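You operate a simulated robot arm through the tools that you are given. There is no shell and no other tool. Be economical: measure what you need, move in short steps, check, and stop when the job is done.

You run a simulated two-armed robot. Do the job below in one go: nothing can be reset, and whatever is moved stays where it is left.

JOB
Weave two rows: the lever on the white LEVER card first, then the lever on the yellow one.
Fine: one lever a row; beat each row in; press the yellow release button once at the end.

Only the result counts: the job must be done as asked and must still hold three seconds after the hand-in. Knocking over, shifting, dropping, spilling or breaking anything else fails it.

ROBOT AND FRAMES
Two 6-joint arms with two-finger parallel grippers on one trunk that stands fixed in place. Base frame: the origin is at the foot of the trunk, x ahead of it, y to its left, z up; the work surface is at about z = 800. Units: mm, degrees, N and s.
The left shoulder is at [280, 185, 1256], the right one opposite. With the tool pointing down near the work surface each hand reaches from about 160 to 880 mm from the base axis, measured 20 degrees to its own side. Payload 1.57 kg a hand.
The TCP of each hand is the grasp point between the finger pads, 30 mm short of the fingertips. In the tool frame z runs along the fingers and y along their closing line. The gripper opens to 80 mm. The fingers are 17 mm wide and 12 mm thick; the gripper's body (40 by 82 mm) begins 80 mm behind the TCP.
Orientation is told as [roll, pitch, yaw] about the base's x, y, z axes, in that order, counted from this pose: with the fingers straight down and closing along the base's y, the tool's x points along the base's -x, its y along +y and its z along -z.

CONTROLS
- The arms move only by the tool drive_tool. It takes "left_commands", "right_commands" or both (then of equal length, played together; a hand with none holds still); each is a list of rows, each an object of numbers (a shift or turn left out is 0, a gripper value left out holds the last): "fingers": the closure, from 0 (fully open) to 1 (shut); "x", "y", "z": the shift along the base's x, y, z in units of 20 mm (1.0 is 20 mm); "rx", "ry", "rz": the turn, a rotation vector about the base's x, y, z in units of 6 degrees (1.0 is 6 degrees). In form: [{"fingers": .., "x": .., "y": .., "z": .., "rx": .., "ry": .., "rz": ..}, ...]. A call has 1 to 20 rows; each row shifts and turns the commanded pose from where the row before left it. A call with a number of a shift or a turn outside -1 to 1 is refused whole. A row lasts 0.2 s, in which the tool goes at most 50 mm and 8.6 degrees; a call with a longer step from one row to the next is refused whole, and so is a gripper value outside its range. A pose out of reach is approached as far as the arm can. The call stops where the force on the tool passes 60 N (or 10 N more than at its start, if that is more) or the arm is blocked; 0.2 s more then pass. The fingers move at their own pace (about 153 mm/s each) and stop on an object; they squeeze with about 43 N. The grip force told is the motor's: it shows also when the fingers shut on nothing. Time passes only in rows, and 0.2 s behind the last, so rows that do not move let the fingers close. The reply holds the time, the measured pose of the TCP, the force on the tool along the base axes, the opening and the grip force, in the units named above and with some noise, with the torque about the TCP (base axes, N m) and any sound that the robot's microphone picked up, and new pictures: "views" is both (left out), scene, wrist or none (wrist: the cameras of the hands that moved).
- Cameras (640 x 400 px; columns grow to the right, rows downward): "scene" is now at [248.7, -2.6, 1711.5]; the picture's right is [-0.04, -1.00, 0.00], its down [-0.60, 0.03, -0.80] and it looks along [0.80, -0.03, -0.60] (base axes); focal length 214 px, centre (320, 200). "left" rides on the left gripper at [72, 7, -122] in its tool frame; the picture's right is [-0.09, 1.00, 0.00], its down [-0.84, -0.08, -0.54] and it looks along [-0.54, -0.05, 0.84] (tool axes); focal length 238 px, centre (320, 200). "right" rides on the right gripper at [72, -7, -122] in its tool frame; the picture's right is [0.09, 1.00, 0.00], its down [-0.84, 0.08, -0.54] and it looks along [-0.54, 0.05, 0.84] (tool axes); focal length 238 px, centre (320, 200). There is no depth. A picture from a camera that has moved, and an enlarged one, comes with that camera's place and axes in the base frame and with its lens.
- slide_trunk(by): slides the trunk up (or, below 0, down) by that many mm; the arms and the scene camera ride with it, the base frame stays. It gives what a move gives, with no picture.
- aim_head(pan, tilt): turns the head with the scene camera to pan (to the left, within 86 degrees either way) and tilt (down, from -29 to 69), counted from straight ahead of the robot. It gives what a move gives, and a new picture of the scene camera.
- zoom(camera, box): a new picture of the part [left, top, right, bottom] of that camera's present view, enlarged. The clock stands still meanwhile.
- hand_in(): hands the job in; it is judged then, once.

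Go step by step. Nothing tells you positions but the pictures and the camera data: compare them with the known pose of the tool, close in by small moves and look again before you grip or let go. The budget is 120 turns and 200 pictures, counting those below and the enlarged ones. Unless the task says otherwise, let go and move clear before handing in, and close with one line.

The tools are called after "Emit:" by a JSON object that holds its "fn" and its "kwargs". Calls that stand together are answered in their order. drive_tool: Moves the arms, as the interface text tells. Its arguments: {"type":"object","properties":{"left_commands":{"type":"array","items":{"type":"object","properties":{"fingers":{"type":"number"},"x":{"type":"number"},"y":{"type":"number"},"z":{"type":"number"},"rx":{"type":"number"},"ry":{"type":"number"},"rz":{"type":"number"}}}},"right_commands":{"type":"array","items":{"type":"object","properties":{"fingers":{"type":"number"},"x":{"type":"number"},"y":{"type":"number"},"z":{"type":"number"},"rx":{"type":"number"},"ry":{"type":"number"},"rz":{"type":"number"}}}},"views":{"type":"string","enum":["both","scene","wrist","none"]}},"required":[]} The other tools are called the same way: slide_trunk (by) slides the trunk up or down; aim_head (pan, tilt) turns the head that bears the scene camera; zoom (camera, box) takes an enlarged picture of a part of a camera's view; hand_in () hands the job in.

At the start:

```text
time: 0.0
left_ee_pos: [538.2, 285.8, 1563.9]
left_tcp_rot: [0.1, 0.0, 0.0]
left_wrist_force: [-0.5, -0.8, -0.1]
left_wrist_torque: [0.01, 0.01, 0.0]
left_grip_width: 79.9
left_grasp_force: 0.0
right_ee_pos: [571.6, -239.6, 1613.4]
right_tcp_rot: [0.1, -0.1, 0.0]
right_wrist_force: [1.1, 0.3, -0.3]
right_wrist_torque: [0.02, 0.0, -0.05]
right_grip_width: 79.7
right_grasp_force: 0.1
trunk travel left (down, up): [-951.0, 39.0]
head pan, tilt: [-2.5, 36.6]
```

scene: 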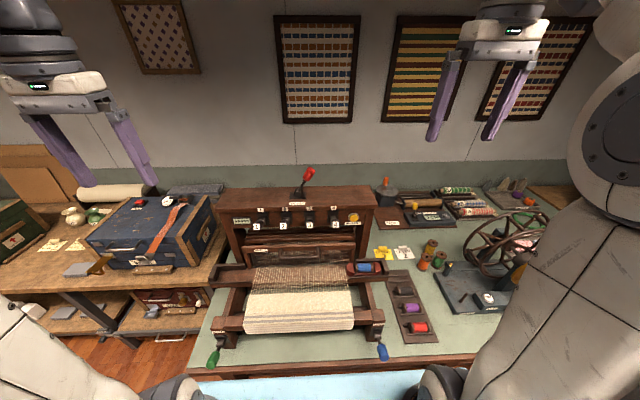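
right: 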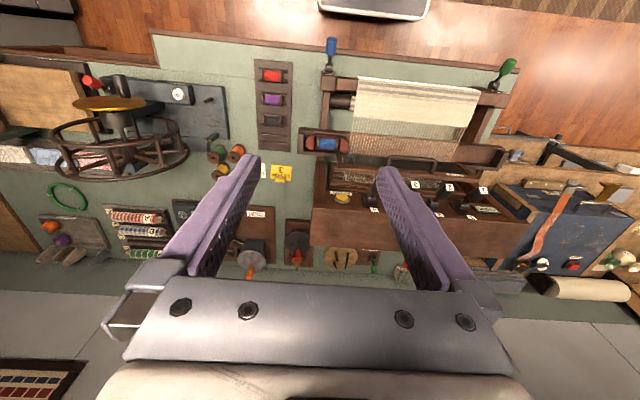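
left: 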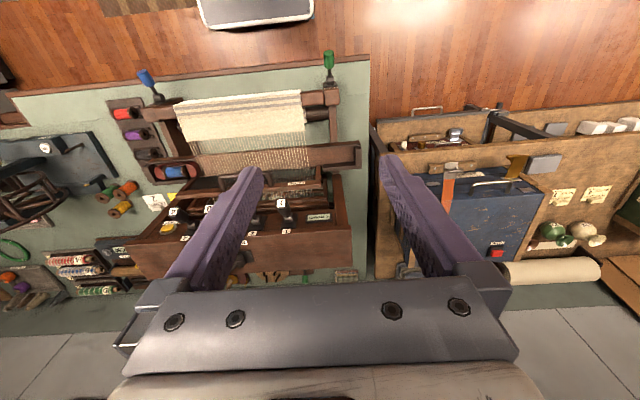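

I see a table loom with four numbered levers, a yellow button, a blue shuttle at its right box, and yellow and white cards. I'll zoom in to read them.

Emit:
{"fn": "zoom", "kwargs": {"camera": "scene", "box": [360, 230, 440, 280]}}

Emit:
{"fn": "zoom", "kwargs": {"camera": "scene", "box": [210, 160, 390, 272]}}

Emit:
{"fn": "zoom", "kwargs": {"camera": "scene", "box": [190, 250, 450, 380]}}

```text
8.00 times, centred on (400, 255) of scene
camera zoom: at [248.7, -2.6, 1711.5], right [-0.04, -1.0, 0.0], down [-0.6, 0.03, -0.8], along [0.8, -0.03, -0.6], focal length 1716 px, centre (-320, -240)
```

zoom: 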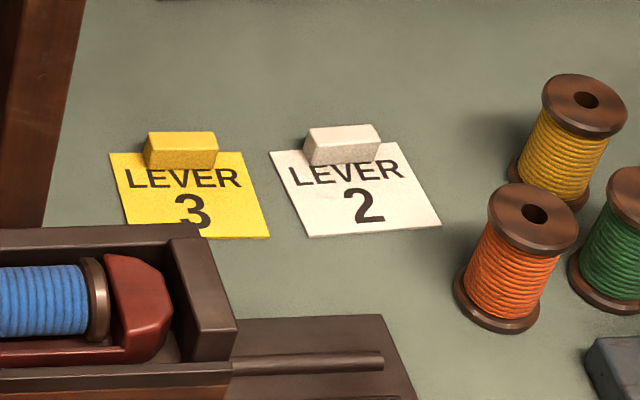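

```text
3.56 times, centred on (300, 216) of scene
camera zoom: at [248.7, -2.6, 1711.5], right [-0.04, -1.0, 0.0], down [-0.6, 0.03, -0.8], along [0.8, -0.03, -0.6], focal length 763 px, centre (391, 143)
```

zoom: 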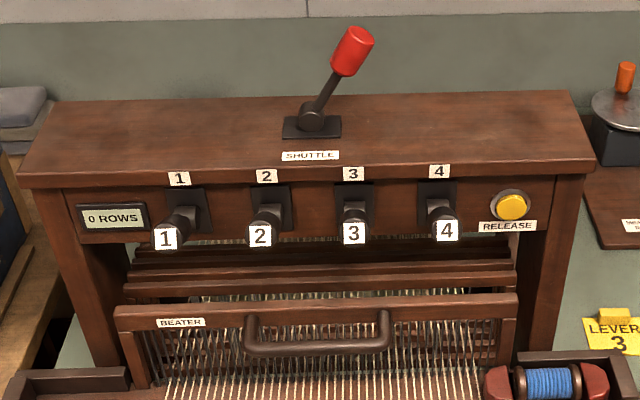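

```text
2.46 times, centred on (320, 315) of scene
camera zoom: at [248.7, -2.6, 1711.5], right [-0.04, -1.0, 0.0], down [-0.6, 0.03, -0.8], along [0.8, -0.03, -0.6], focal length 528 px, centre (320, -83)
```

zoom: 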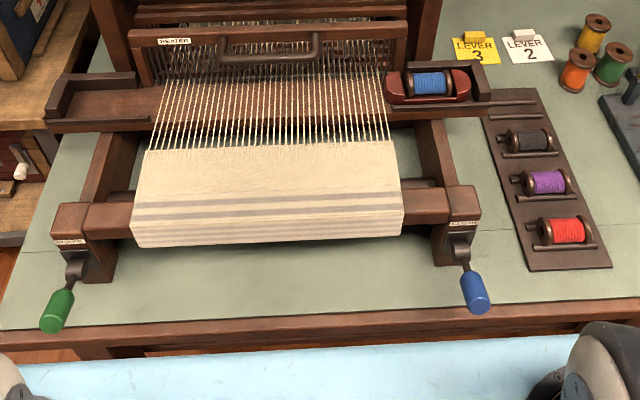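

The cards say lever 2 (white) first, then lever 3 (yellow). Next I'll get other views to triangulate the parts.

Emit:
{"fn": "zoom", "kwargs": {"camera": "left", "box": [120, 140, 360, 290]}}

Emit:
{"fn": "zoom", "kwargs": {"camera": "right", "box": [300, 120, 540, 270]}}

```text
2.67 times, centred on (240, 215) of left
camera zoom: at [464.9, 293.7, 1685.3], right [0.09, 1.0, 0.0], down [0.84, -0.08, 0.54], along [0.54, -0.05, -0.84], focal length 636 px, centre (533, 160)
```

zoom: 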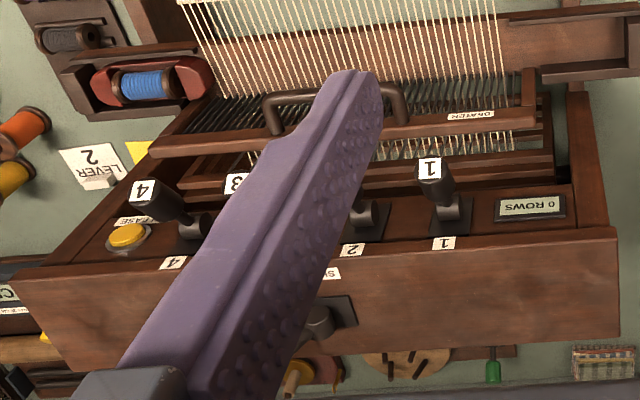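

```text
2.67 times, centred on (420, 195) of right
camera zoom: at [500.0, -246.4, 1734.4], right [-0.09, 1.0, 0.0], down [0.84, 0.08, 0.54], along [0.54, 0.05, -0.84], focal length 636 px, centre (53, 213)
```

zoom: 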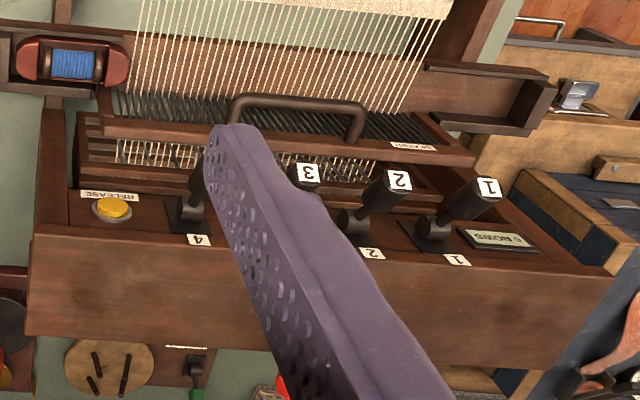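

Triangulated estimates in mm:

| Part | x | y | z |
|---|---|---|---|
| Lever 2 tip | 762 | 95 | 1228 |
| Lever 3 tip | 762 | 9 | 1228 |
| Shuttle knob (red) | 937 | 7 | 1321 |
| Beater handle | 752 | 50 | 1075 |
| Release button | 844 | -155 | 1181 |

I'll bring the left hand, closed and pitched 45° forward, above lever 2.

Emit:
{"fn": "drive_tool", "kwargs": {"left_commands": [{"fingers": 1, "x": 0.6, "y": -0.8, "z": -0.7, "ry": -0.5}, {"x": 0.6, "y": -0.8, "z": -0.7, "ry": -0.5}, {"x": 0.6, "y": -0.8, "z": -0.7, "ry": -0.5}, {"x": 0.6, "y": -0.8, "z": -0.7, "ry": -0.5}, {"x": 0.6, "y": -0.8, "z": -0.7, "ry": -0.5}, {"x": 0.6, "y": -0.8, "z": -0.7, "ry": -0.5}, {"x": 0.6, "y": -0.8, "z": -0.7, "ry": -0.5}, {"x": 0.6, "y": -0.8, "z": -0.7, "ry": -0.5}, {"x": 0.6, "y": -0.8, "z": -0.7, "ry": -0.5}, {"x": 0.6, "y": -0.8, "z": -0.7, "ry": -0.5}, {"x": 0.6, "y": -0.8, "z": -0.7, "ry": -0.5}, {"x": 0.6, "y": -0.75, "z": -0.7, "ry": -0.5}, {"x": 0.6, "z": -0.7, "ry": -0.5}, {"x": 0.6, "z": -0.7, "ry": -0.5}, {"x": 0.6, "z": -0.7, "ry": -0.5}, {"x": 0.6, "z": -0.7}], "views": "both"}}

```text
time: 3.4
left_ee_pos: [729.9, 95.3, 1339.5]
left_tcp_rot: [0.0, -45.0, 0.0]
left_wrist_force: [0.6, -0.1, -0.4]
left_wrist_torque: [-0.02, -0.01, 0.01]
left_grip_width: 0.2
left_grasp_force: 21.1
right_ee_pos: [570.5, -239.2, 1611.9]
right_tcp_rot: [0.0, 0.0, -0.1]
right_wrist_force: [-0.2, 0.3, -0.9]
right_wrist_torque: [0.0, -0.02, -0.04]
right_grip_width: 80.3
right_grasp_force: 0.0
trunk travel left (down, up): [-951.0, 39.0]
head pan, tilt: [-2.5, 36.6]
camera scene: at [248.8, -2.7, 1711.4], right [-0.04, -1.0, 0.0], down [-0.6, 0.03, -0.8], along [0.8, -0.03, -0.6], focal length 214 px, centre (320, 200)
camera left: at [592.1, 102.4, 1374.5], right [0.07, 1.0, 0.06], down [0.21, -0.08, 0.97], along [0.98, -0.05, -0.21], focal length 238 px, centre (320, 200)
```

scene: 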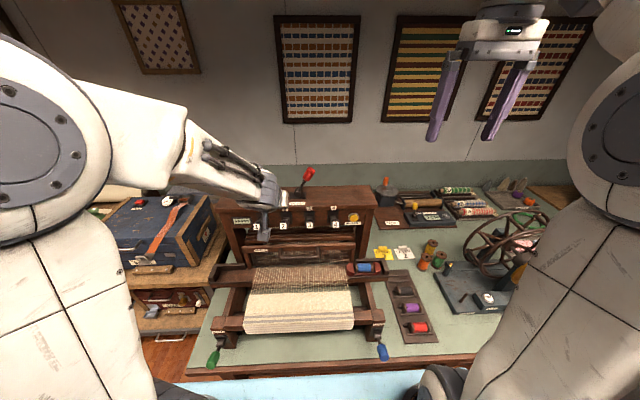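
left: 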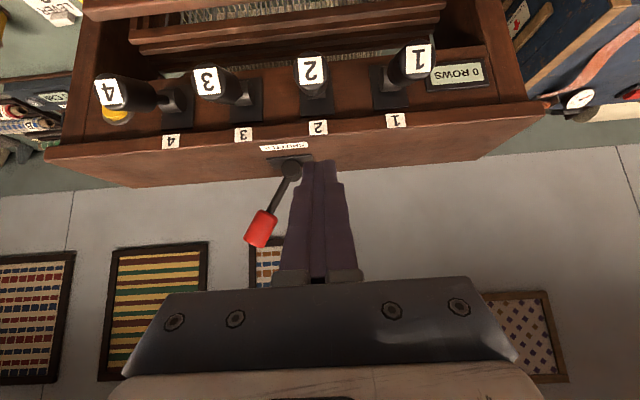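

The view confirms lever 2 sits right below the fingertips. I'll move 30 mm forward and press down.

Emit:
{"fn": "drive_tool", "kwargs": {"left_commands": [{"x": 0.8, "z": -0.6}, {"x": 0.8, "z": -0.8}, {"z": -0.8}, {"z": -0.8}, {"z": -0.8}, {"z": -0.5}, {"z": -0.5}, {"z": -0.5}, {"z": -0.5}], "views": "both"}}

```text
time: 5.4
left_ee_pos: [761.9, 94.9, 1223.7]
left_tcp_rot: [0.0, -45.1, 0.1]
left_wrist_force: [0.4, -0.5, 1.7]
left_wrist_torque: [-0.02, -0.02, -0.01]
left_grip_width: 0.0
left_grasp_force: 21.2
right_ee_pos: [571.9, -240.0, 1612.1]
right_tcp_rot: [-0.1, -0.2, 0.1]
right_wrist_force: [-1.0, 0.0, 0.3]
right_wrist_torque: [-0.02, 0.03, 0.0]
right_grip_width: 80.3
right_grasp_force: 0.0
trunk travel left (down, up): [-951.0, 39.0]
head pan, tilt: [-2.5, 36.6]
camera scene: at [248.7, -2.7, 1711.5], right [-0.04, -1.0, 0.0], down [-0.6, 0.03, -0.8], along [0.8, -0.03, -0.6], focal length 214 px, centre (320, 200)
camera left: at [623.9, 102.3, 1258.1], right [0.06, 1.0, 0.06], down [0.21, -0.08, 0.98], along [0.98, -0.05, -0.21], focal length 238 px, centre (320, 200)
```

scene: 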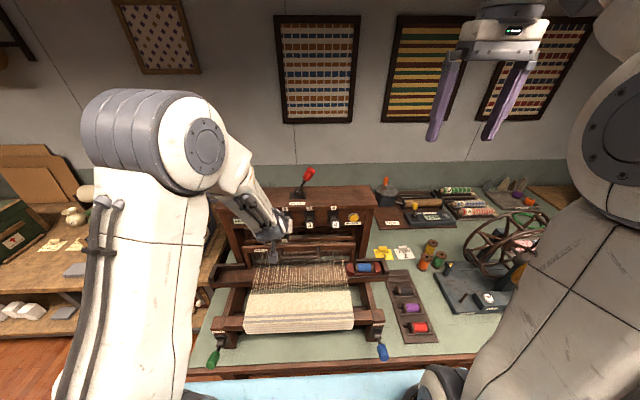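
left: 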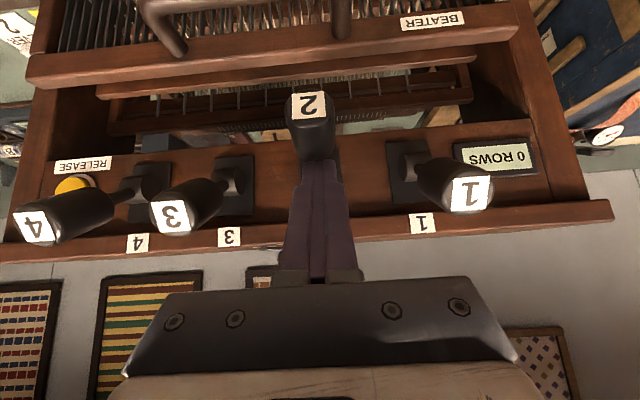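

Lever 2 is turning down with little resistance. I'll continue toward its stop.

Emit:
{"fn": "drive_tool", "kwargs": {"left_commands": [{"z": -0.5}, {"z": -0.5}, {"z": -0.5}, {"z": -0.5}, {"z": -0.4}], "views": "wrist"}}

```text
time: 6.3
left_ee_pos: [760.0, 94.9, 1201.9]
left_tcp_rot: [-0.2, -46.4, 0.1]
left_wrist_force: [-32.4, 3.6, 33.8]
left_wrist_torque: [0.04, 0.33, -0.06]
left_grip_width: 0.0
left_grasp_force: 21.1
right_ee_pos: [567.0, -240.0, 1613.8]
right_tcp_rot: [-0.1, -0.1, 0.0]
right_wrist_force: [-0.5, 0.7, 0.6]
right_wrist_torque: [0.02, -0.02, -0.01]
right_grip_width: 80.0
right_grasp_force: 0.2
trunk travel left (down, up): [-951.0, 39.0]
head pan, tilt: [-2.5, 36.6]
stopped in row 4 (left hand): the force on the tool passed its limit at 71 N (the readings are from after the stop); the commanded pose is now the measured one
camera left: at [622.4, 102.7, 1234.1], right [0.06, 1.0, 0.07], down [0.19, -0.08, 0.98], along [0.98, -0.05, -0.19], focal length 238 px, centre (320, 200)
```

left: 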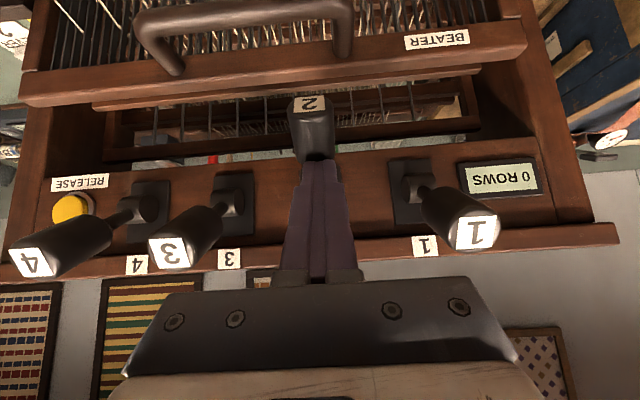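

It hit a stop. I'll back off and check that the lever stays down.

Emit:
{"fn": "drive_tool", "kwargs": {"left_commands": [{"x": -0.5, "z": 0.5}, {"x": -0.5, "z": 0.8}, {"z": 0.9}, {"z": 0.9}, {"z": 0.9}, {"z": 0.9}, {"z": 0.9}, {"z": 0.9}], "views": "both"}}

```text
time: 8.1
left_ee_pos: [743.8, 94.3, 1332.6]
left_tcp_rot: [-0.2, -46.1, 0.0]
left_wrist_force: [0.8, 0.0, -0.4]
left_wrist_torque: [-0.01, -0.01, 0.01]
left_grip_width: 0.0
left_grasp_force: 22.1
right_ee_pos: [571.7, -240.5, 1613.1]
right_tcp_rot: [0.0, 0.0, 0.0]
right_wrist_force: [-0.8, 0.2, -0.7]
right_wrist_torque: [-0.04, 0.05, -0.01]
right_grip_width: 80.1
right_grasp_force: 0.1
trunk travel left (down, up): [-951.0, 39.0]
head pan, tilt: [-2.5, 36.6]
camera scene: at [248.7, -2.6, 1711.5], right [-0.04, -1.0, 0.0], down [-0.6, 0.03, -0.8], along [0.8, -0.03, -0.6], focal length 214 px, centre (320, 200)
camera left: at [605.8, 102.6, 1364.7], right [0.06, 1.0, 0.07], down [0.19, -0.08, 0.98], along [0.98, -0.05, -0.19], focal length 238 px, centre (320, 200)
```

scene: 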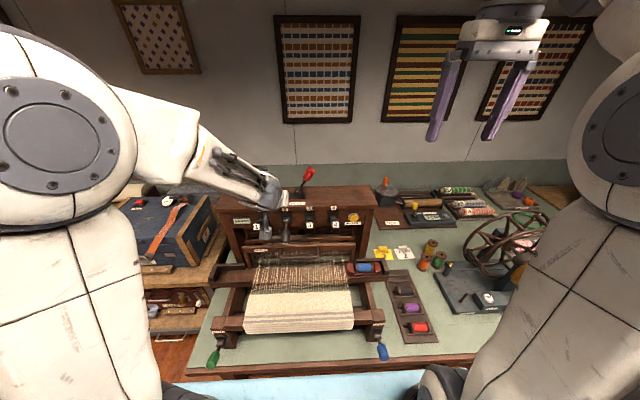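
left: 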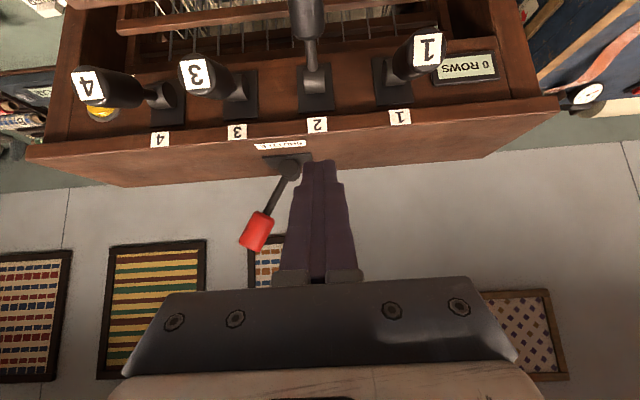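

Lever 2 stays down. Now the right hand, closed and pitched 60°, goes to the right of the red shuttle knob while the left hand makes room.

Emit:
{"fn": "drive_tool", "kwargs": {"right_commands": [{"fingers": 1, "x": 0.88, "y": 0.4, "z": -0.5, "ry": -0.5}, {"x": 0.88, "y": 0.4, "z": -0.7, "ry": -0.5}, {"x": 0.88, "y": 0.4, "z": -0.7, "ry": -0.5}, {"x": 0.88, "y": 0.4, "z": -0.7, "ry": -0.5}, {"x": 0.88, "y": 0.4, "z": -0.7, "ry": -0.5}, {"x": 0.88, "y": 0.4, "z": -0.7, "ry": -0.5}, {"x": 0.88, "y": 0.4, "z": -0.7, "ry": -0.5}, {"x": 0.88, "y": 0.4, "z": -0.7, "ry": -0.5}, {"x": 0.88, "y": 0.4, "z": -0.7, "ry": -0.5}, {"x": 0.88, "y": 0.4, "z": -0.7, "ry": -0.5}, {"x": 0.88, "y": 0.4, "z": -0.7, "ry": -0.5}, {"x": 0.88, "y": 0.4, "z": -0.7, "ry": -0.5}, {"x": 0.88, "y": 0.4, "z": -0.7, "ry": -0.5}, {"x": 0.88, "y": 0.4, "z": -0.7, "ry": -0.5}, {"x": 0.88, "y": 0.4, "z": -0.7, "ry": -0.5}, {"x": 0.88, "y": 0.4, "z": -0.7, "ry": -0.5}, {"x": 0.88, "y": 0.4, "z": -0.7, "ry": -0.5}, {"x": 0.88, "y": 0.4, "z": -0.7, "ry": -0.5}, {"x": 0.88, "y": 0.4, "z": -0.7, "ry": -0.5}, {"x": 0.88, "y": 0.4, "z": -0.7, "ry": -0.5}], "left_commands": [{"y": 0.5}, {"y": 0.5}, {"y": 0.5}, {"y": 0.5}, {"y": 0.5}, {"y": 0.5}, {"y": 0.5}, {"y": 0.5}, {}, {}, {}, {}, {}, {}, {}, {}, {}, {}, {}, {}], "views": "both"}}

```text
time: 12.3
left_ee_pos: [743.7, 174.9, 1331.1]
left_tcp_rot: [0.0, -45.9, 0.1]
left_wrist_force: [0.9, -0.5, 0.0]
left_wrist_torque: [0.02, -0.02, 0.03]
left_grip_width: 0.0
left_grasp_force: 21.3
right_ee_pos: [923.8, -79.0, 1336.2]
right_tcp_rot: [0.1, -60.1, 0.2]
right_wrist_force: [-0.2, 0.4, -0.2]
right_wrist_torque: [-0.02, 0.01, 0.02]
right_grip_width: 0.0
right_grasp_force: 21.3
trunk travel left (down, up): [-951.0, 39.0]
head pan, tilt: [-2.5, 36.6]
camera scene: at [248.8, -2.6, 1711.4], right [-0.04, -1.0, 0.0], down [-0.6, 0.03, -0.8], along [0.8, -0.03, -0.6], focal length 214 px, centre (320, 200)
camera right: at [782.3, -86.1, 1334.3], right [-0.05, 1.0, -0.08], down [-0.05, 0.08, 1.0], along [1.0, 0.05, 0.05], focal length 238 px, centre (320, 200)
camera left: at [606.2, 182.0, 1364.8], right [0.06, 1.0, 0.07], down [0.19, -0.08, 0.98], along [0.98, -0.05, -0.2], focal length 238 px, centre (320, 200)
```

scene: 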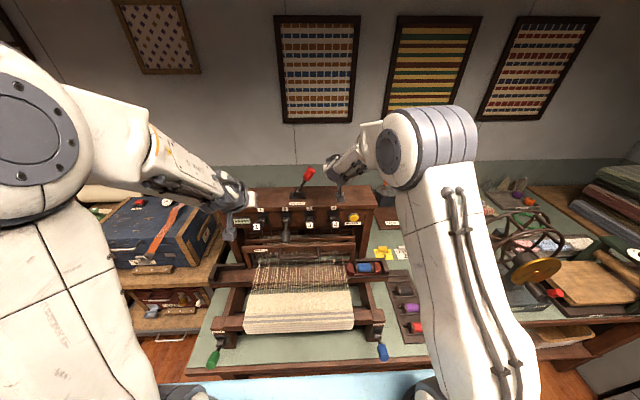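
right: 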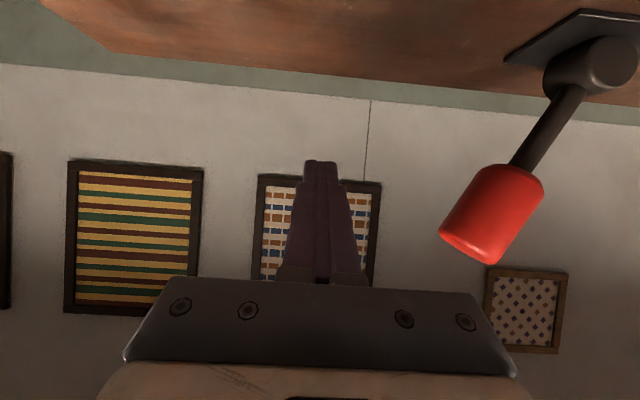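
left: 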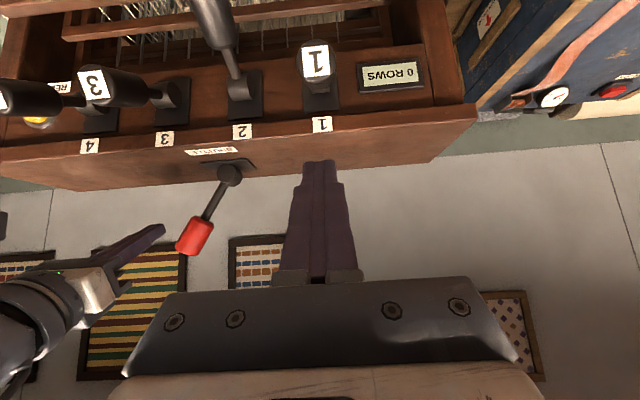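

The shuttle knob refines to about (898, 8, 1340), with its pivot at about (898, 52, 1255). I'll push it to the left and move the left hand further away.

Emit:
{"fn": "drive_tool", "kwargs": {"right_commands": [{"x": -0.8, "z": -0.3}, {"y": 0.5}, {"y": 0.5}, {"y": 0.5}, {"y": 0.5}, {"y": 0.5}, {"y": 0.5}, {"y": 0.5}, {"y": 0.5}, {"y": 0.5}, {"y": 0.5}], "left_commands": [{"y": 0.8}, {"y": 0.8}, {"y": 0.8}, {"y": 0.8}, {"y": 0.8}, {}, {}, {}, {}, {}, {}], "views": "both"}}

```text
time: 14.7
left_ee_pos: [739.5, 171.4, 1314.3]
left_tcp_rot: [0.1, -45.8, -0.1]
left_wrist_force: [-0.1, -0.6, 0.7]
left_wrist_torque: [0.0, 0.01, -0.01]
left_grip_width: 0.1
left_grasp_force: 21.0
left hand out of reach, approached as far as the arm can: row 1, 2, 3, 4, 5
right_ee_pos: [906.8, 20.8, 1330.1]
right_tcp_rot: [-0.1, -60.0, 0.1]
right_wrist_force: [0.2, -1.1, -0.3]
right_wrist_torque: [0.02, -0.02, 0.02]
right_grip_width: 0.0
right_grasp_force: 21.2
trunk travel left (down, up): [-951.0, 39.0]
head pan, tilt: [-2.5, 36.6]
camera scene: at [248.8, -2.5, 1711.4], right [-0.04, -1.0, 0.0], down [-0.6, 0.03, -0.8], along [0.8, -0.03, -0.6], focal length 214 px, centre (320, 200)
camera right: at [766.5, 14.1, 1328.8], right [-0.05, 1.0, -0.08], down [-0.05, 0.08, 1.0], along [1.0, 0.05, 0.05], focal length 238 px, centre (320, 200)
camera left: at [600.6, 178.9, 1347.8], right [0.06, 1.0, 0.07], down [0.19, -0.08, 0.98], along [0.98, -0.05, -0.2], focal length 238 px, centre (320, 200)
```

scene: 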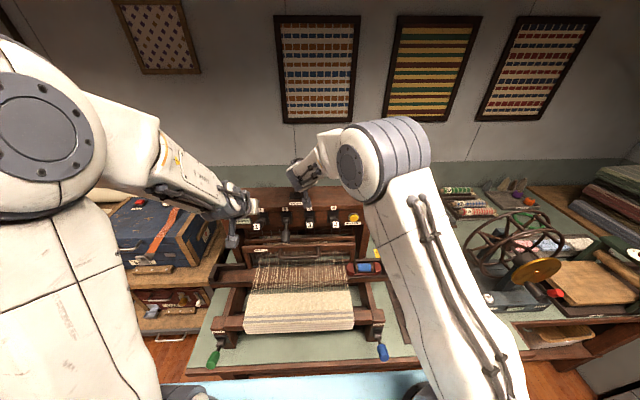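
right: 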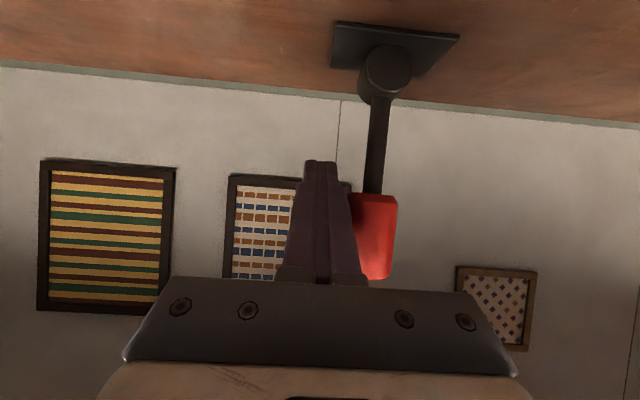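
left: 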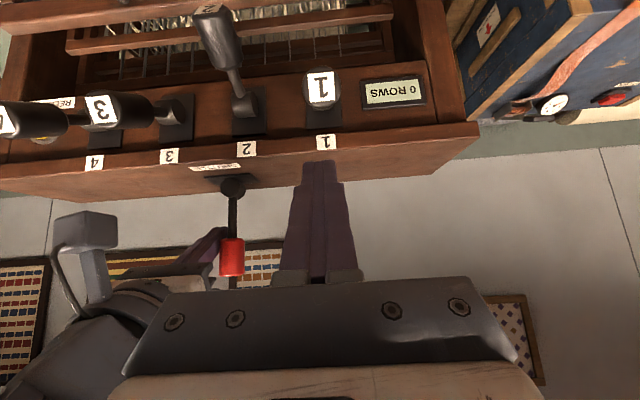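

The lever is about upright now. I'll keep pushing left while pulling the left hand back.

Emit:
{"fn": "drive_tool", "kwargs": {"right_commands": [{}, {}, {}, {}, {"y": 0.5}, {"y": 0.5}, {"y": 0.5}, {"y": 0.5}, {"y": 0.4}], "left_commands": [{"x": -1}, {"x": -1}, {"x": -1}, {"x": -1}, {"x": -1}, {}, {}, {}, {}], "views": "both"}}

```text
time: 16.7
left_ee_pos: [656.7, 167.8, 1323.2]
left_tcp_rot: [0.1, -46.0, -0.1]
left_wrist_force: [0.5, 1.1, 1.2]
left_wrist_torque: [-0.02, 0.0, 0.02]
left_grip_width: 0.0
left_grasp_force: 21.5
left hand out of reach, approached as far as the arm can: row 1, 2, 3, 5
right_ee_pos: [907.3, 59.2, 1329.8]
right_tcp_rot: [-0.4, -60.0, -0.5]
right_wrist_force: [-14.2, -33.2, 2.1]
right_wrist_torque: [0.06, 0.02, 0.49]
right_grip_width: 0.1
right_grasp_force: 21.7
trunk travel left (down, up): [-951.0, 39.0]
head pan, tilt: [-2.5, 36.6]
camera scene: at [247.2, -6.4, 1711.7], right [-0.05, -1.0, 0.0], down [-0.59, 0.03, -0.8], along [0.8, -0.04, -0.6], focal length 214 px, centre (320, 200)
camera right: at [766.4, 54.6, 1329.2], right [-0.03, 1.0, -0.08], down [-0.05, 0.08, 1.0], along [1.0, 0.04, 0.05], focal length 238 px, centre (320, 200)
camera left: at [518.3, 174.5, 1355.6], right [0.07, 1.0, 0.07], down [0.19, -0.08, 0.98], along [0.98, -0.05, -0.2], focal length 238 px, centre (320, 200)
```

scene: 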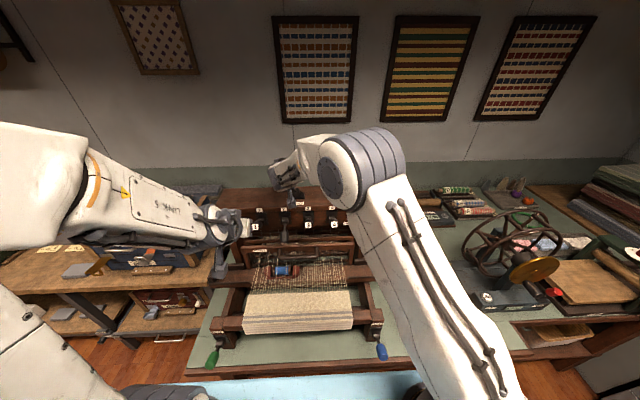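
right: 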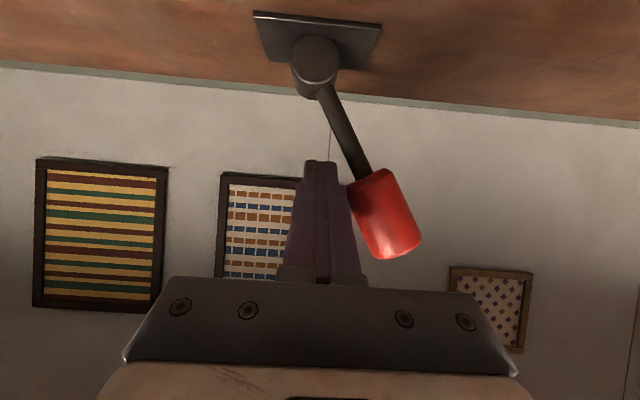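
left: 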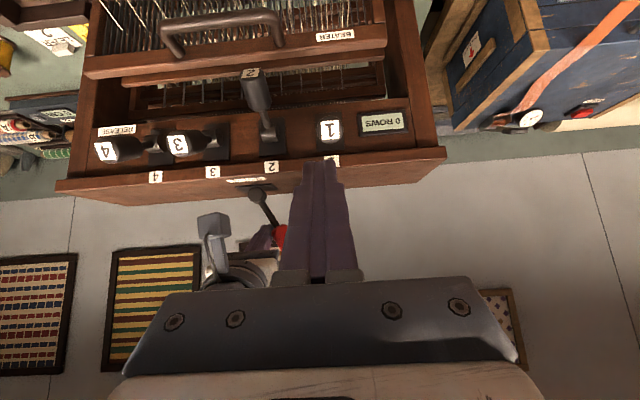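

The shuttle is flying across. I'll back the right hand off and check.

Emit:
{"fn": "drive_tool", "kwargs": {"right_commands": [{"y": -0.8}, {"y": -1}, {"y": -1}, {"y": -1}, {"y": -1}], "views": "both"}}

Emit:
{"fn": "zoom", "kwargs": {"camera": "scene", "box": [190, 160, 400, 290]}}

```text
time: 17.9
left_ee_pos: [658.7, 171.4, 1322.2]
left_tcp_rot: [-0.1, -46.0, 0.1]
left_wrist_force: [-0.6, -0.4, 0.0]
left_wrist_torque: [0.04, -0.01, 0.01]
left_grip_width: 0.3
left_grasp_force: 21.1
right_ee_pos: [908.7, -27.4, 1329.5]
right_tcp_rot: [0.0, -60.1, 0.0]
right_wrist_force: [-0.3, -0.2, -0.7]
right_wrist_torque: [0.0, 0.01, -0.01]
right_grip_width: 0.0
right_grasp_force: 21.4
trunk travel left (down, up): [-951.0, 39.0]
head pan, tilt: [-2.5, 36.6]
camera scene: at [248.8, -2.7, 1711.4], right [-0.04, -1.0, 0.0], down [-0.6, 0.03, -0.8], along [0.8, -0.03, -0.6], focal length 214 px, centre (320, 200)
camera right: at [766.4, -34.1, 1328.4], right [-0.05, 1.0, -0.08], down [-0.05, 0.08, 1.0], along [1.0, 0.05, 0.05], focal length 238 px, centre (320, 200)
```

scene: 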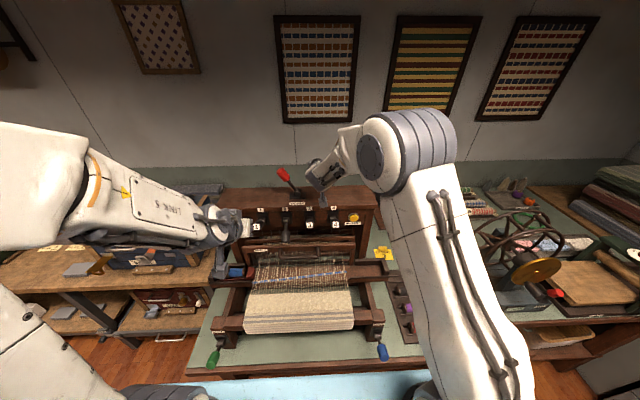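
right: 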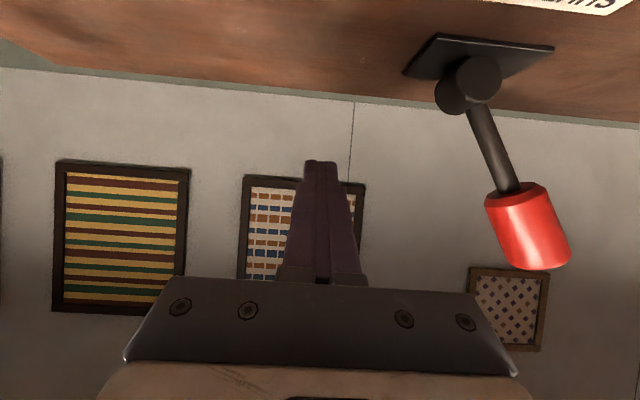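

```text
3.05 times, centred on (295, 225) of scene
camera zoom: at [248.8, -2.7, 1711.4], right [-0.04, -1.0, 0.0], down [-0.6, 0.03, -0.8], along [0.8, -0.03, -0.6], focal length 654 px, centre (396, 124)
```

zoom: 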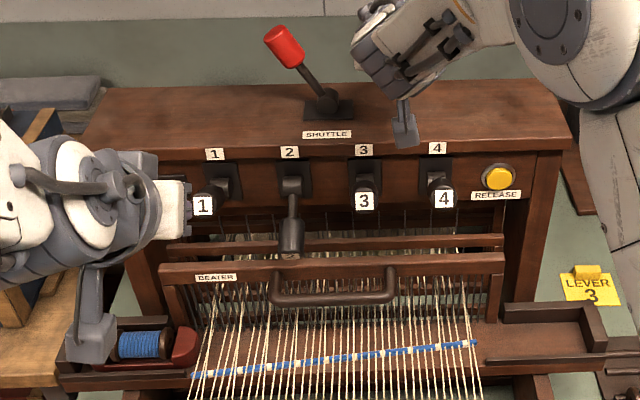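

The blue weft is laid and the shuttle is in the left box. Next is the beater handle at about (751, 50, 1080), gripped with the left hand pointing forward. I'll reorient the left hand and retract the right.

Emit:
{"fn": "drive_tool", "kwargs": {"right_commands": [{"x": -0.8, "y": -0.5, "z": 0.4}, {"x": -0.8, "y": -0.5, "z": 0.4}, {"x": -0.8, "y": -0.5, "z": 0.4}, {"x": -0.8, "y": -0.5, "z": 0.4}, {"x": -0.8, "y": -0.5, "z": 0.4}, {"x": -0.8, "y": -0.5, "z": 0.4}, {"x": -0.8, "y": -0.5, "z": 0.4}, {"x": -0.8, "y": -0.5, "z": 0.4}, {"x": -0.8, "y": -0.5, "z": 0.4}, {"x": -0.8, "y": -0.5, "z": 0.4}, {"x": -0.8, "y": -0.5, "z": 0.4}, {"x": -0.8, "y": -0.5, "z": 0.4}, {"x": -0.8, "y": -0.5, "z": 0.4}, {"x": -0.8, "y": -0.5, "z": 0.4}, {"x": -0.8, "y": -0.5, "z": 0.4}, {}, {}, {}, {}], "left_commands": [{"ry": -0.7, "y": -0.3}, {"ry": -0.7, "y": -0.3}, {"ry": -0.7, "y": -0.3}, {"ry": -0.7, "y": -0.3}, {"ry": -0.7, "y": -0.3}, {"ry": -0.7, "y": -0.3}, {"ry": -0.7, "y": -0.3}, {"ry": -0.7, "y": -0.3}, {"ry": -0.7, "y": -0.3}, {"ry": -0.7, "y": -0.3}, {"ry": -0.33}, {"rx": 0.9}, {"rx": 0.9}, {"rx": 0.9}, {"rx": 0.9}, {"rx": 0.9}, {"rx": 0.9}, {"rx": 0.9}, {"rx": 0.9}], "views": "both"}}

```text
time: 21.9
left_ee_pos: [727.5, 79.3, 1389.9]
left_tcp_rot: [89.9, -46.6, -90.0]
left_wrist_force: [0.3, 1.1, 0.4]
left_wrist_torque: [0.0, 0.0, 0.02]
left_grip_width: 0.0
left_grasp_force: 21.4
left hand out of reach, approached as far as the arm can: row 1, 2, 3, 4, 5, 6, 7, 8, 9, 10, 11
right_ee_pos: [675.3, -178.1, 1445.8]
right_tcp_rot: [-0.1, -60.0, 0.0]
right_wrist_force: [-0.1, -0.1, -0.1]
right_wrist_torque: [-0.02, -0.02, 0.0]
right_grip_width: 0.0
right_grasp_force: 21.3
right hand out of reach, approached as far as the arm can: row 15
trunk travel left (down, up): [-951.0, 39.0]
head pan, tilt: [-2.5, 36.6]
camera scene: at [248.7, -2.7, 1711.5], right [-0.04, -1.0, 0.0], down [-0.6, 0.03, -0.8], along [0.8, -0.03, -0.6], focal length 214 px, centre (320, 200)
camera right: at [534.9, -184.0, 1445.3], right [-0.05, 1.0, -0.08], down [-0.05, 0.08, 1.0], along [1.0, 0.05, 0.05], focal length 238 px, centre (320, 200)
camera left: at [604.6, 133.7, 1340.7], right [0.0, 0.66, 0.75], down [-0.54, -0.63, 0.56], along [0.84, -0.41, 0.36], focal length 238 px, centre (320, 200)
```

scene: 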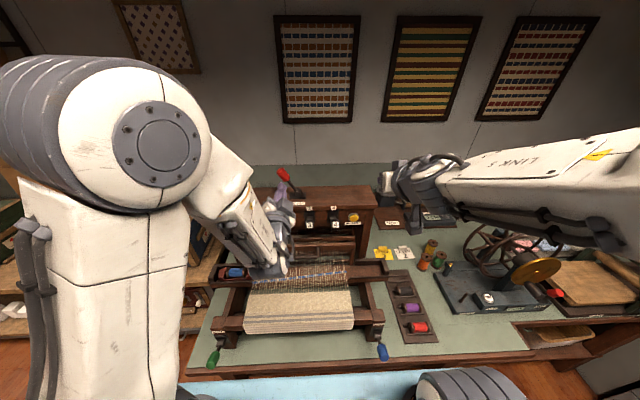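
right: 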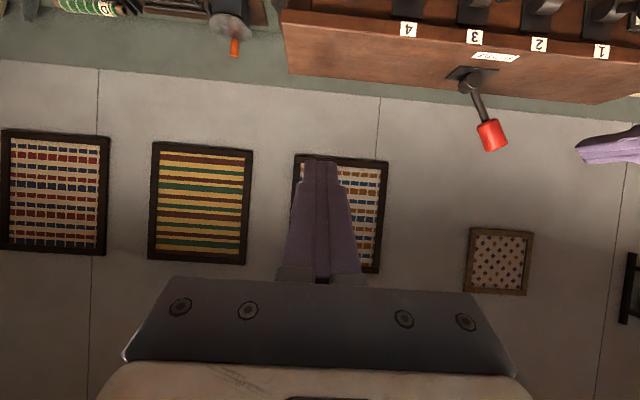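
left: 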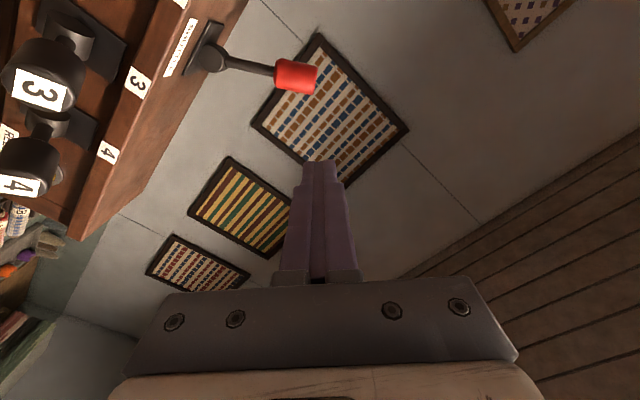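

With the fingers horizontal the left hand is too close in to reach. Instead I'll hook the closed fingers, pitched about -20°, behind the beater handle bar from above, so I'll reorient now.

Emit:
{"fn": "drive_tool", "kwargs": {"left_commands": [{"rx": -0.9}, {"rx": -0.9}, {"rx": -0.9}, {"rx": -0.9}, {"rx": -0.9}, {"rx": -0.9}, {"rx": -0.9}, {"rx": -0.9}, {"ry": 1, "y": -0.15}, {"ry": 1, "y": -0.15}, {"ry": 1, "y": -0.15}, {"ry": 1, "y": -0.15}, {"ry": 1, "y": -0.15}, {"ry": 1, "y": -0.15}, {"ry": 1, "y": -0.15, "z": -0.5}, {"ry": 1, "y": -0.15, "z": -0.5}, {"ry": 1, "y": -0.15, "z": -0.5}, {"ry": 1, "y": -0.15, "z": -0.5}, {"ry": 1, "y": -0.15, "z": -0.5}, {"ry": 0.67, "z": -0.5}], "views": "wrist"}}

```text
time: 26.1
left_ee_pos: [726.1, 46.0, 1328.2]
left_tcp_rot: [-0.1, -19.9, 0.0]
left_wrist_force: [-0.7, 0.4, -0.7]
left_wrist_torque: [-0.01, -0.01, 0.01]
left_grip_width: 0.2
left_grasp_force: 21.2
right_ee_pos: [677.5, -176.5, 1446.9]
right_tcp_rot: [-0.2, -60.1, 0.0]
right_wrist_force: [-0.6, -0.8, 0.4]
right_wrist_torque: [0.01, -0.01, 0.02]
right_grip_width: 0.1
right_grasp_force: 21.5
trunk travel left (down, up): [-951.0, 39.0]
head pan, tilt: [-2.5, 36.6]
camera left: at [617.1, 52.7, 1418.9], right [0.09, 1.0, 0.03], down [0.6, -0.08, 0.79], along [0.79, -0.05, -0.61], focal length 238 px, centre (320, 200)
```

left: 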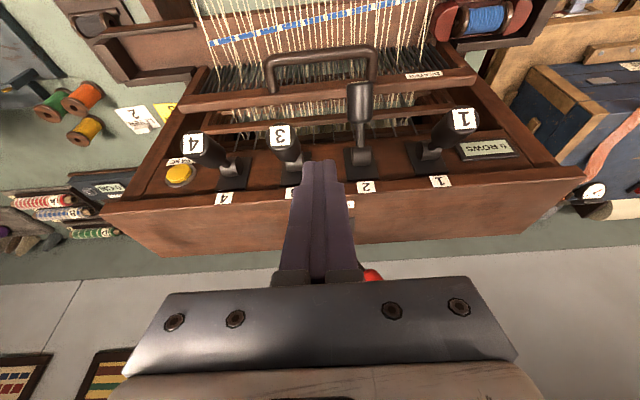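

The handle bar centre checks out at about (747, 52, 1080), with the rail face at x≈790. I'll descend to just above the gap.

Emit:
{"fn": "drive_tool", "kwargs": {"left_commands": [{"x": 0.07, "z": -0.9}, {"x": 0.07, "z": -0.9}, {"x": 0.07, "z": -0.9}, {"x": 0.07, "z": -0.9}, {"x": 0.07, "z": -0.9}, {"x": 0.07, "z": -0.9}, {"x": 0.07, "z": -0.9}, {"x": 0.07, "y": 0.1, "z": -0.9}], "views": "wrist"}}

```text
time: 27.9
left_ee_pos: [738.4, 47.7, 1183.6]
left_tcp_rot: [-0.1, -19.9, 0.0]
left_wrist_force: [-0.3, 1.4, 0.2]
left_wrist_torque: [0.01, -0.01, -0.01]
left_grip_width: 0.0
left_grasp_force: 21.3
right_ee_pos: [676.4, -177.4, 1446.8]
right_tcp_rot: [-0.1, -60.0, -0.1]
right_wrist_force: [-0.3, -0.6, -0.2]
right_wrist_torque: [0.04, 0.01, -0.02]
right_grip_width: 0.0
right_grasp_force: 21.3
trunk travel left (down, up): [-951.0, 39.0]
head pan, tilt: [-2.5, 36.6]
camera left: at [627.9, 54.8, 1274.4], right [0.09, 1.0, 0.03], down [0.6, -0.08, 0.8], along [0.79, -0.05, -0.6], focal length 238 px, centre (320, 200)
```

left: 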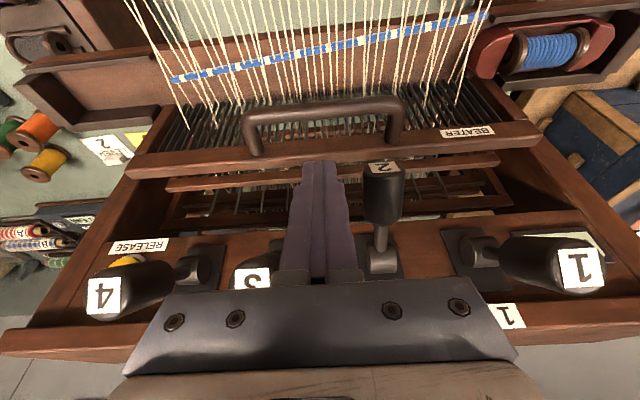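

The bar and the rail gap are clear in view. I'll insert the fingertips behind the bar.

Emit:
{"fn": "drive_tool", "kwargs": {"left_commands": [{"x": 0.5, "z": -0.5}, {"x": 0.5, "z": -0.9}, {"x": 0.1, "z": -0.9}, {"x": 0.1, "z": -0.9}, {"x": 0.1, "z": -0.8}, {"x": 0.05, "z": -0.5}], "views": "wrist"}}

```text
time: 29.3
left_ee_pos: [765.0, 49.4, 1094.9]
left_tcp_rot: [-0.1, -20.0, 0.2]
left_wrist_force: [-0.6, -0.1, -0.3]
left_wrist_torque: [0.0, -0.01, 0.0]
left_grip_width: 0.2
left_grasp_force: 21.4
right_ee_pos: [676.4, -177.4, 1446.5]
right_tcp_rot: [-0.1, -59.9, 0.0]
right_wrist_force: [1.2, 0.1, 0.1]
right_wrist_torque: [0.0, 0.02, -0.03]
right_grip_width: 0.0
right_grasp_force: 21.4
trunk travel left (down, up): [-951.0, 39.0]
head pan, tilt: [-2.5, 36.6]
camera left: at [654.8, 55.2, 1184.4], right [0.09, 1.0, 0.03], down [0.6, -0.08, 0.8], along [0.79, -0.05, -0.6], focal length 238 px, centre (320, 200)
```

left: 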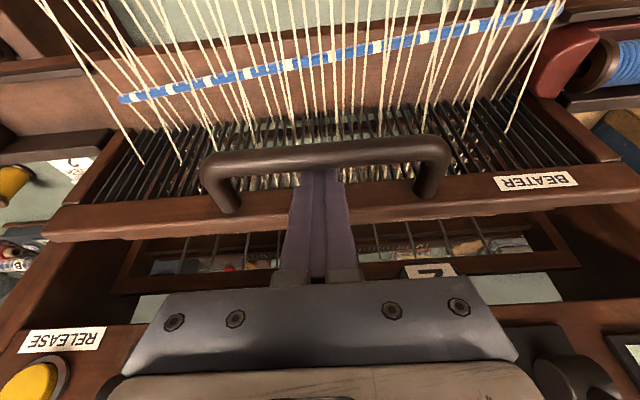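

The fingertips are behind the bar. I'll sink a few mm and pull toward the robot.

Emit:
{"fn": "drive_tool", "kwargs": {"left_commands": [{"z": -0.3}, {"x": -0.5}, {"x": -0.5}, {"x": -0.5}, {"x": -0.5}, {"x": -0.5}], "views": "wrist"}}

```text
time: 30.7
left_ee_pos: [714.8, 48.2, 1089.2]
left_tcp_rot: [-0.1, -20.1, 0.0]
left_wrist_force: [1.7, 0.2, 2.2]
left_wrist_torque: [0.03, 0.01, 0.04]
left_grip_width: 0.0
left_grasp_force: 20.7
right_ee_pos: [675.0, -177.8, 1445.3]
right_tcp_rot: [-0.1, -60.0, 0.0]
right_wrist_force: [-0.3, 0.2, -0.3]
right_wrist_torque: [-0.01, -0.02, 0.02]
right_grip_width: 0.0
right_grasp_force: 21.5
trunk travel left (down, up): [-951.0, 39.0]
head pan, tilt: [-2.5, 36.6]
camera left: at [605.0, 55.3, 1178.9], right [0.09, 1.0, 0.03], down [0.6, -0.08, 0.8], along [0.79, -0.05, -0.61], focal length 238 px, centre (320, 200)
```

left: 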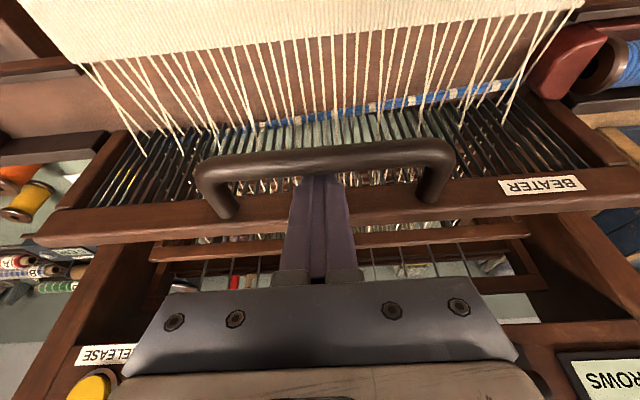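

The beater follows with light force and still has some way to go to the fell. I'll pull further.

Emit:
{"fn": "drive_tool", "kwargs": {"left_commands": [{"x": -0.5}, {"x": -0.5}, {"x": -0.5, "z": -0.1}, {"x": -0.5, "z": -0.1}], "views": "wrist"}}

```text
time: 31.7
left_ee_pos: [673.7, 47.5, 1085.5]
left_tcp_rot: [0.0, -19.9, 0.1]
left_wrist_force: [3.2, -0.1, 5.1]
left_wrist_torque: [0.0, 0.01, -0.01]
left_grip_width: 0.2
left_grasp_force: 21.0
right_ee_pos: [675.6, -178.5, 1446.5]
right_tcp_rot: [-0.1, -60.0, 0.0]
right_wrist_force: [0.0, 0.3, -0.2]
right_wrist_torque: [0.01, 0.0, 0.0]
right_grip_width: 0.1
right_grasp_force: 21.3
trunk travel left (down, up): [-951.0, 39.0]
head pan, tilt: [-2.5, 36.6]
camera left: at [564.8, 55.5, 1174.8], right [0.09, 1.0, 0.03], down [0.6, -0.08, 0.8], along [0.79, -0.05, -0.6], focal length 238 px, centre (320, 200)
```

left: 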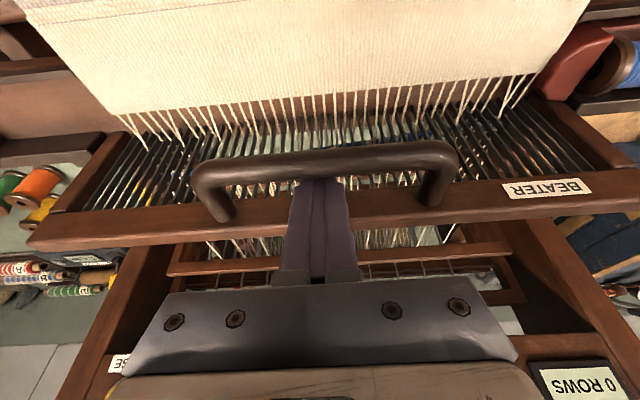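

Almost at the fell. I'll continue until it stops.

Emit:
{"fn": "drive_tool", "kwargs": {"left_commands": [{"x": -0.5, "z": -0.1}, {"x": -0.4, "z": -0.1}, {"x": -0.4, "z": -0.1}], "views": "wrist"}}

```text
time: 32.5
left_ee_pos: [659.1, 47.2, 1083.1]
left_tcp_rot: [-0.3, -21.4, 0.4]
left_wrist_force: [40.6, 8.1, 10.3]
left_wrist_torque: [0.02, 0.08, -0.12]
left_grip_width: 0.0
left_grasp_force: 21.1
right_ee_pos: [678.6, -177.6, 1446.7]
right_tcp_rot: [-0.1, -59.9, 0.2]
right_wrist_force: [1.1, 0.0, 0.2]
right_wrist_torque: [0.01, -0.02, 0.01]
right_grip_width: 0.0
right_grasp_force: 20.6
trunk travel left (down, up): [-951.0, 39.0]
head pan, tilt: [-2.5, 36.6]
camera left: at [546.9, 54.8, 1169.5], right [0.08, 1.0, 0.03], down [0.58, -0.07, 0.81], along [0.81, -0.05, -0.59], focal length 238 px, centre (320, 200)
```

left: 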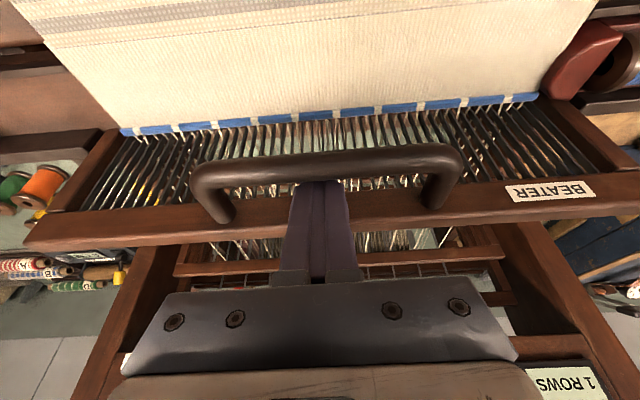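

The counter reads 1 ROWS and the weft is beaten in. I'll return the beater to its rest position with the hand.

Emit:
{"fn": "drive_tool", "kwargs": {"left_commands": [{"x": 0.5, "z": 0.05}, {"x": 0.5, "z": 0.05}, {"x": 0.5, "z": 0.05}, {"x": 0.5, "z": 0.05}, {"x": 0.5, "z": 0.05}, {"x": 0.5, "z": 0.05}, {"x": 0.5}, {"x": 0.5}, {"x": 0.5}, {"x": 0.5}, {"x": 0.3}], "views": "both"}}

```text
time: 34.9
left_ee_pos: [756.2, 48.2, 1084.1]
left_tcp_rot: [-0.1, -20.0, -0.1]
left_wrist_force: [0.9, 0.0, 0.1]
left_wrist_torque: [-0.01, 0.02, -0.04]
left_grip_width: 0.2
left_grasp_force: 21.5
right_ee_pos: [675.3, -176.9, 1446.1]
right_tcp_rot: [-0.2, -59.9, 0.1]
right_wrist_force: [0.0, -0.2, -0.1]
right_wrist_torque: [-0.03, 0.01, 0.02]
right_grip_width: 0.0
right_grasp_force: 22.0
trunk travel left (down, up): [-951.0, 39.0]
head pan, tilt: [-2.5, 36.6]
camera scene: at [248.8, -2.7, 1711.4], right [-0.04, -1.0, 0.0], down [-0.6, 0.03, -0.8], along [0.8, -0.03, -0.6], focal length 214 px, centre (320, 200)
camera left: at [645.4, 55.4, 1174.6], right [0.09, 1.0, 0.03], down [0.6, -0.08, 0.8], along [0.79, -0.05, -0.61], focal length 238 px, centre (320, 200)
```

scene: 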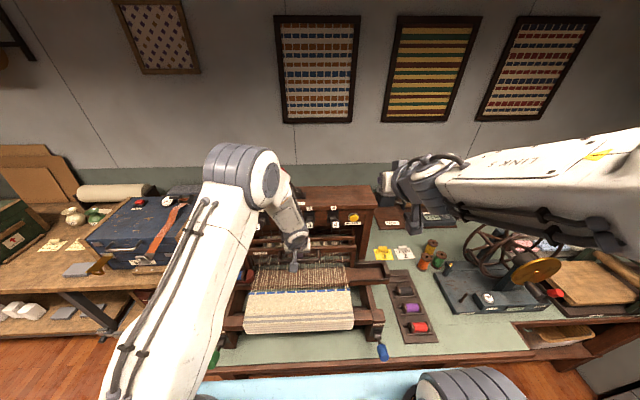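
left: 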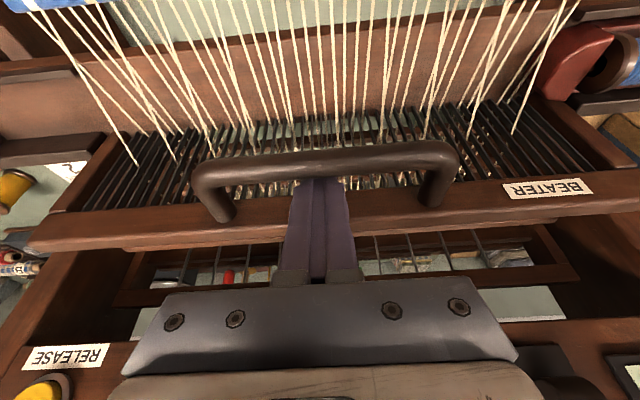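

It is springing back in contact with the fingers. I'll follow a little further, then lift out.

Emit:
{"fn": "drive_tool", "kwargs": {"left_commands": [{"x": 0.4}, {"x": 0.05, "z": 0.3}, {"x": -0.1, "z": 0.8}, {"x": -0.1, "z": 0.9}, {"x": -0.2, "z": 0.9}, {"x": -0.5, "z": 0.9}, {"x": -0.6, "z": 0.9}, {"z": 0.9}], "views": "both"}}

```text
time: 36.7
left_ee_pos: [733.3, 46.0, 1195.7]
left_tcp_rot: [0.0, -20.1, 0.0]
left_wrist_force: [0.4, -0.2, 0.6]
left_wrist_torque: [-0.01, 0.01, 0.03]
left_grip_width: 0.0
left_grasp_force: 21.2
right_ee_pos: [675.6, -178.0, 1447.5]
right_tcp_rot: [0.0, -60.0, -0.1]
right_wrist_force: [-0.2, -0.5, -0.9]
right_wrist_torque: [0.0, -0.02, 0.04]
right_grip_width: 0.1
right_grasp_force: 21.7
trunk travel left (down, up): [-951.0, 39.0]
head pan, tilt: [-2.5, 36.6]
camera scene: at [248.7, -2.8, 1711.4], right [-0.04, -1.0, 0.0], down [-0.6, 0.03, -0.8], along [0.8, -0.03, -0.6], focal length 214 px, centre (320, 200)
camera left: at [623.8, 54.0, 1286.7], right [0.09, 1.0, 0.03], down [0.6, -0.08, 0.8], along [0.79, -0.05, -0.61], focal length 238 px, centre (320, 200)
```

scene: 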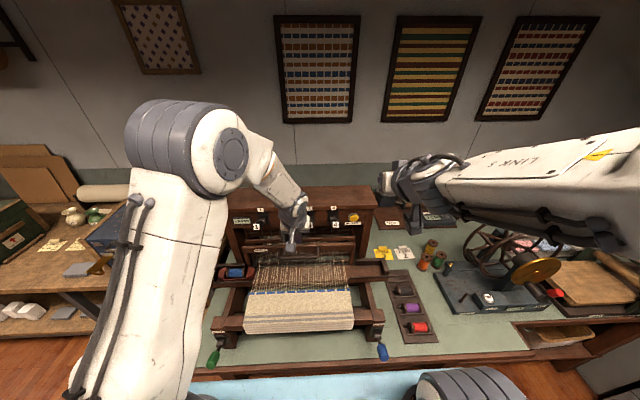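
left: 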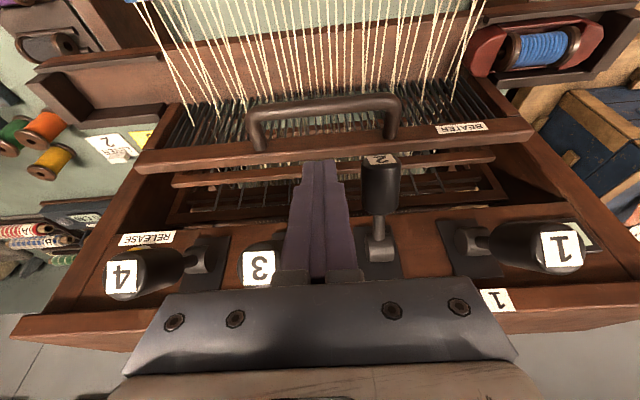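

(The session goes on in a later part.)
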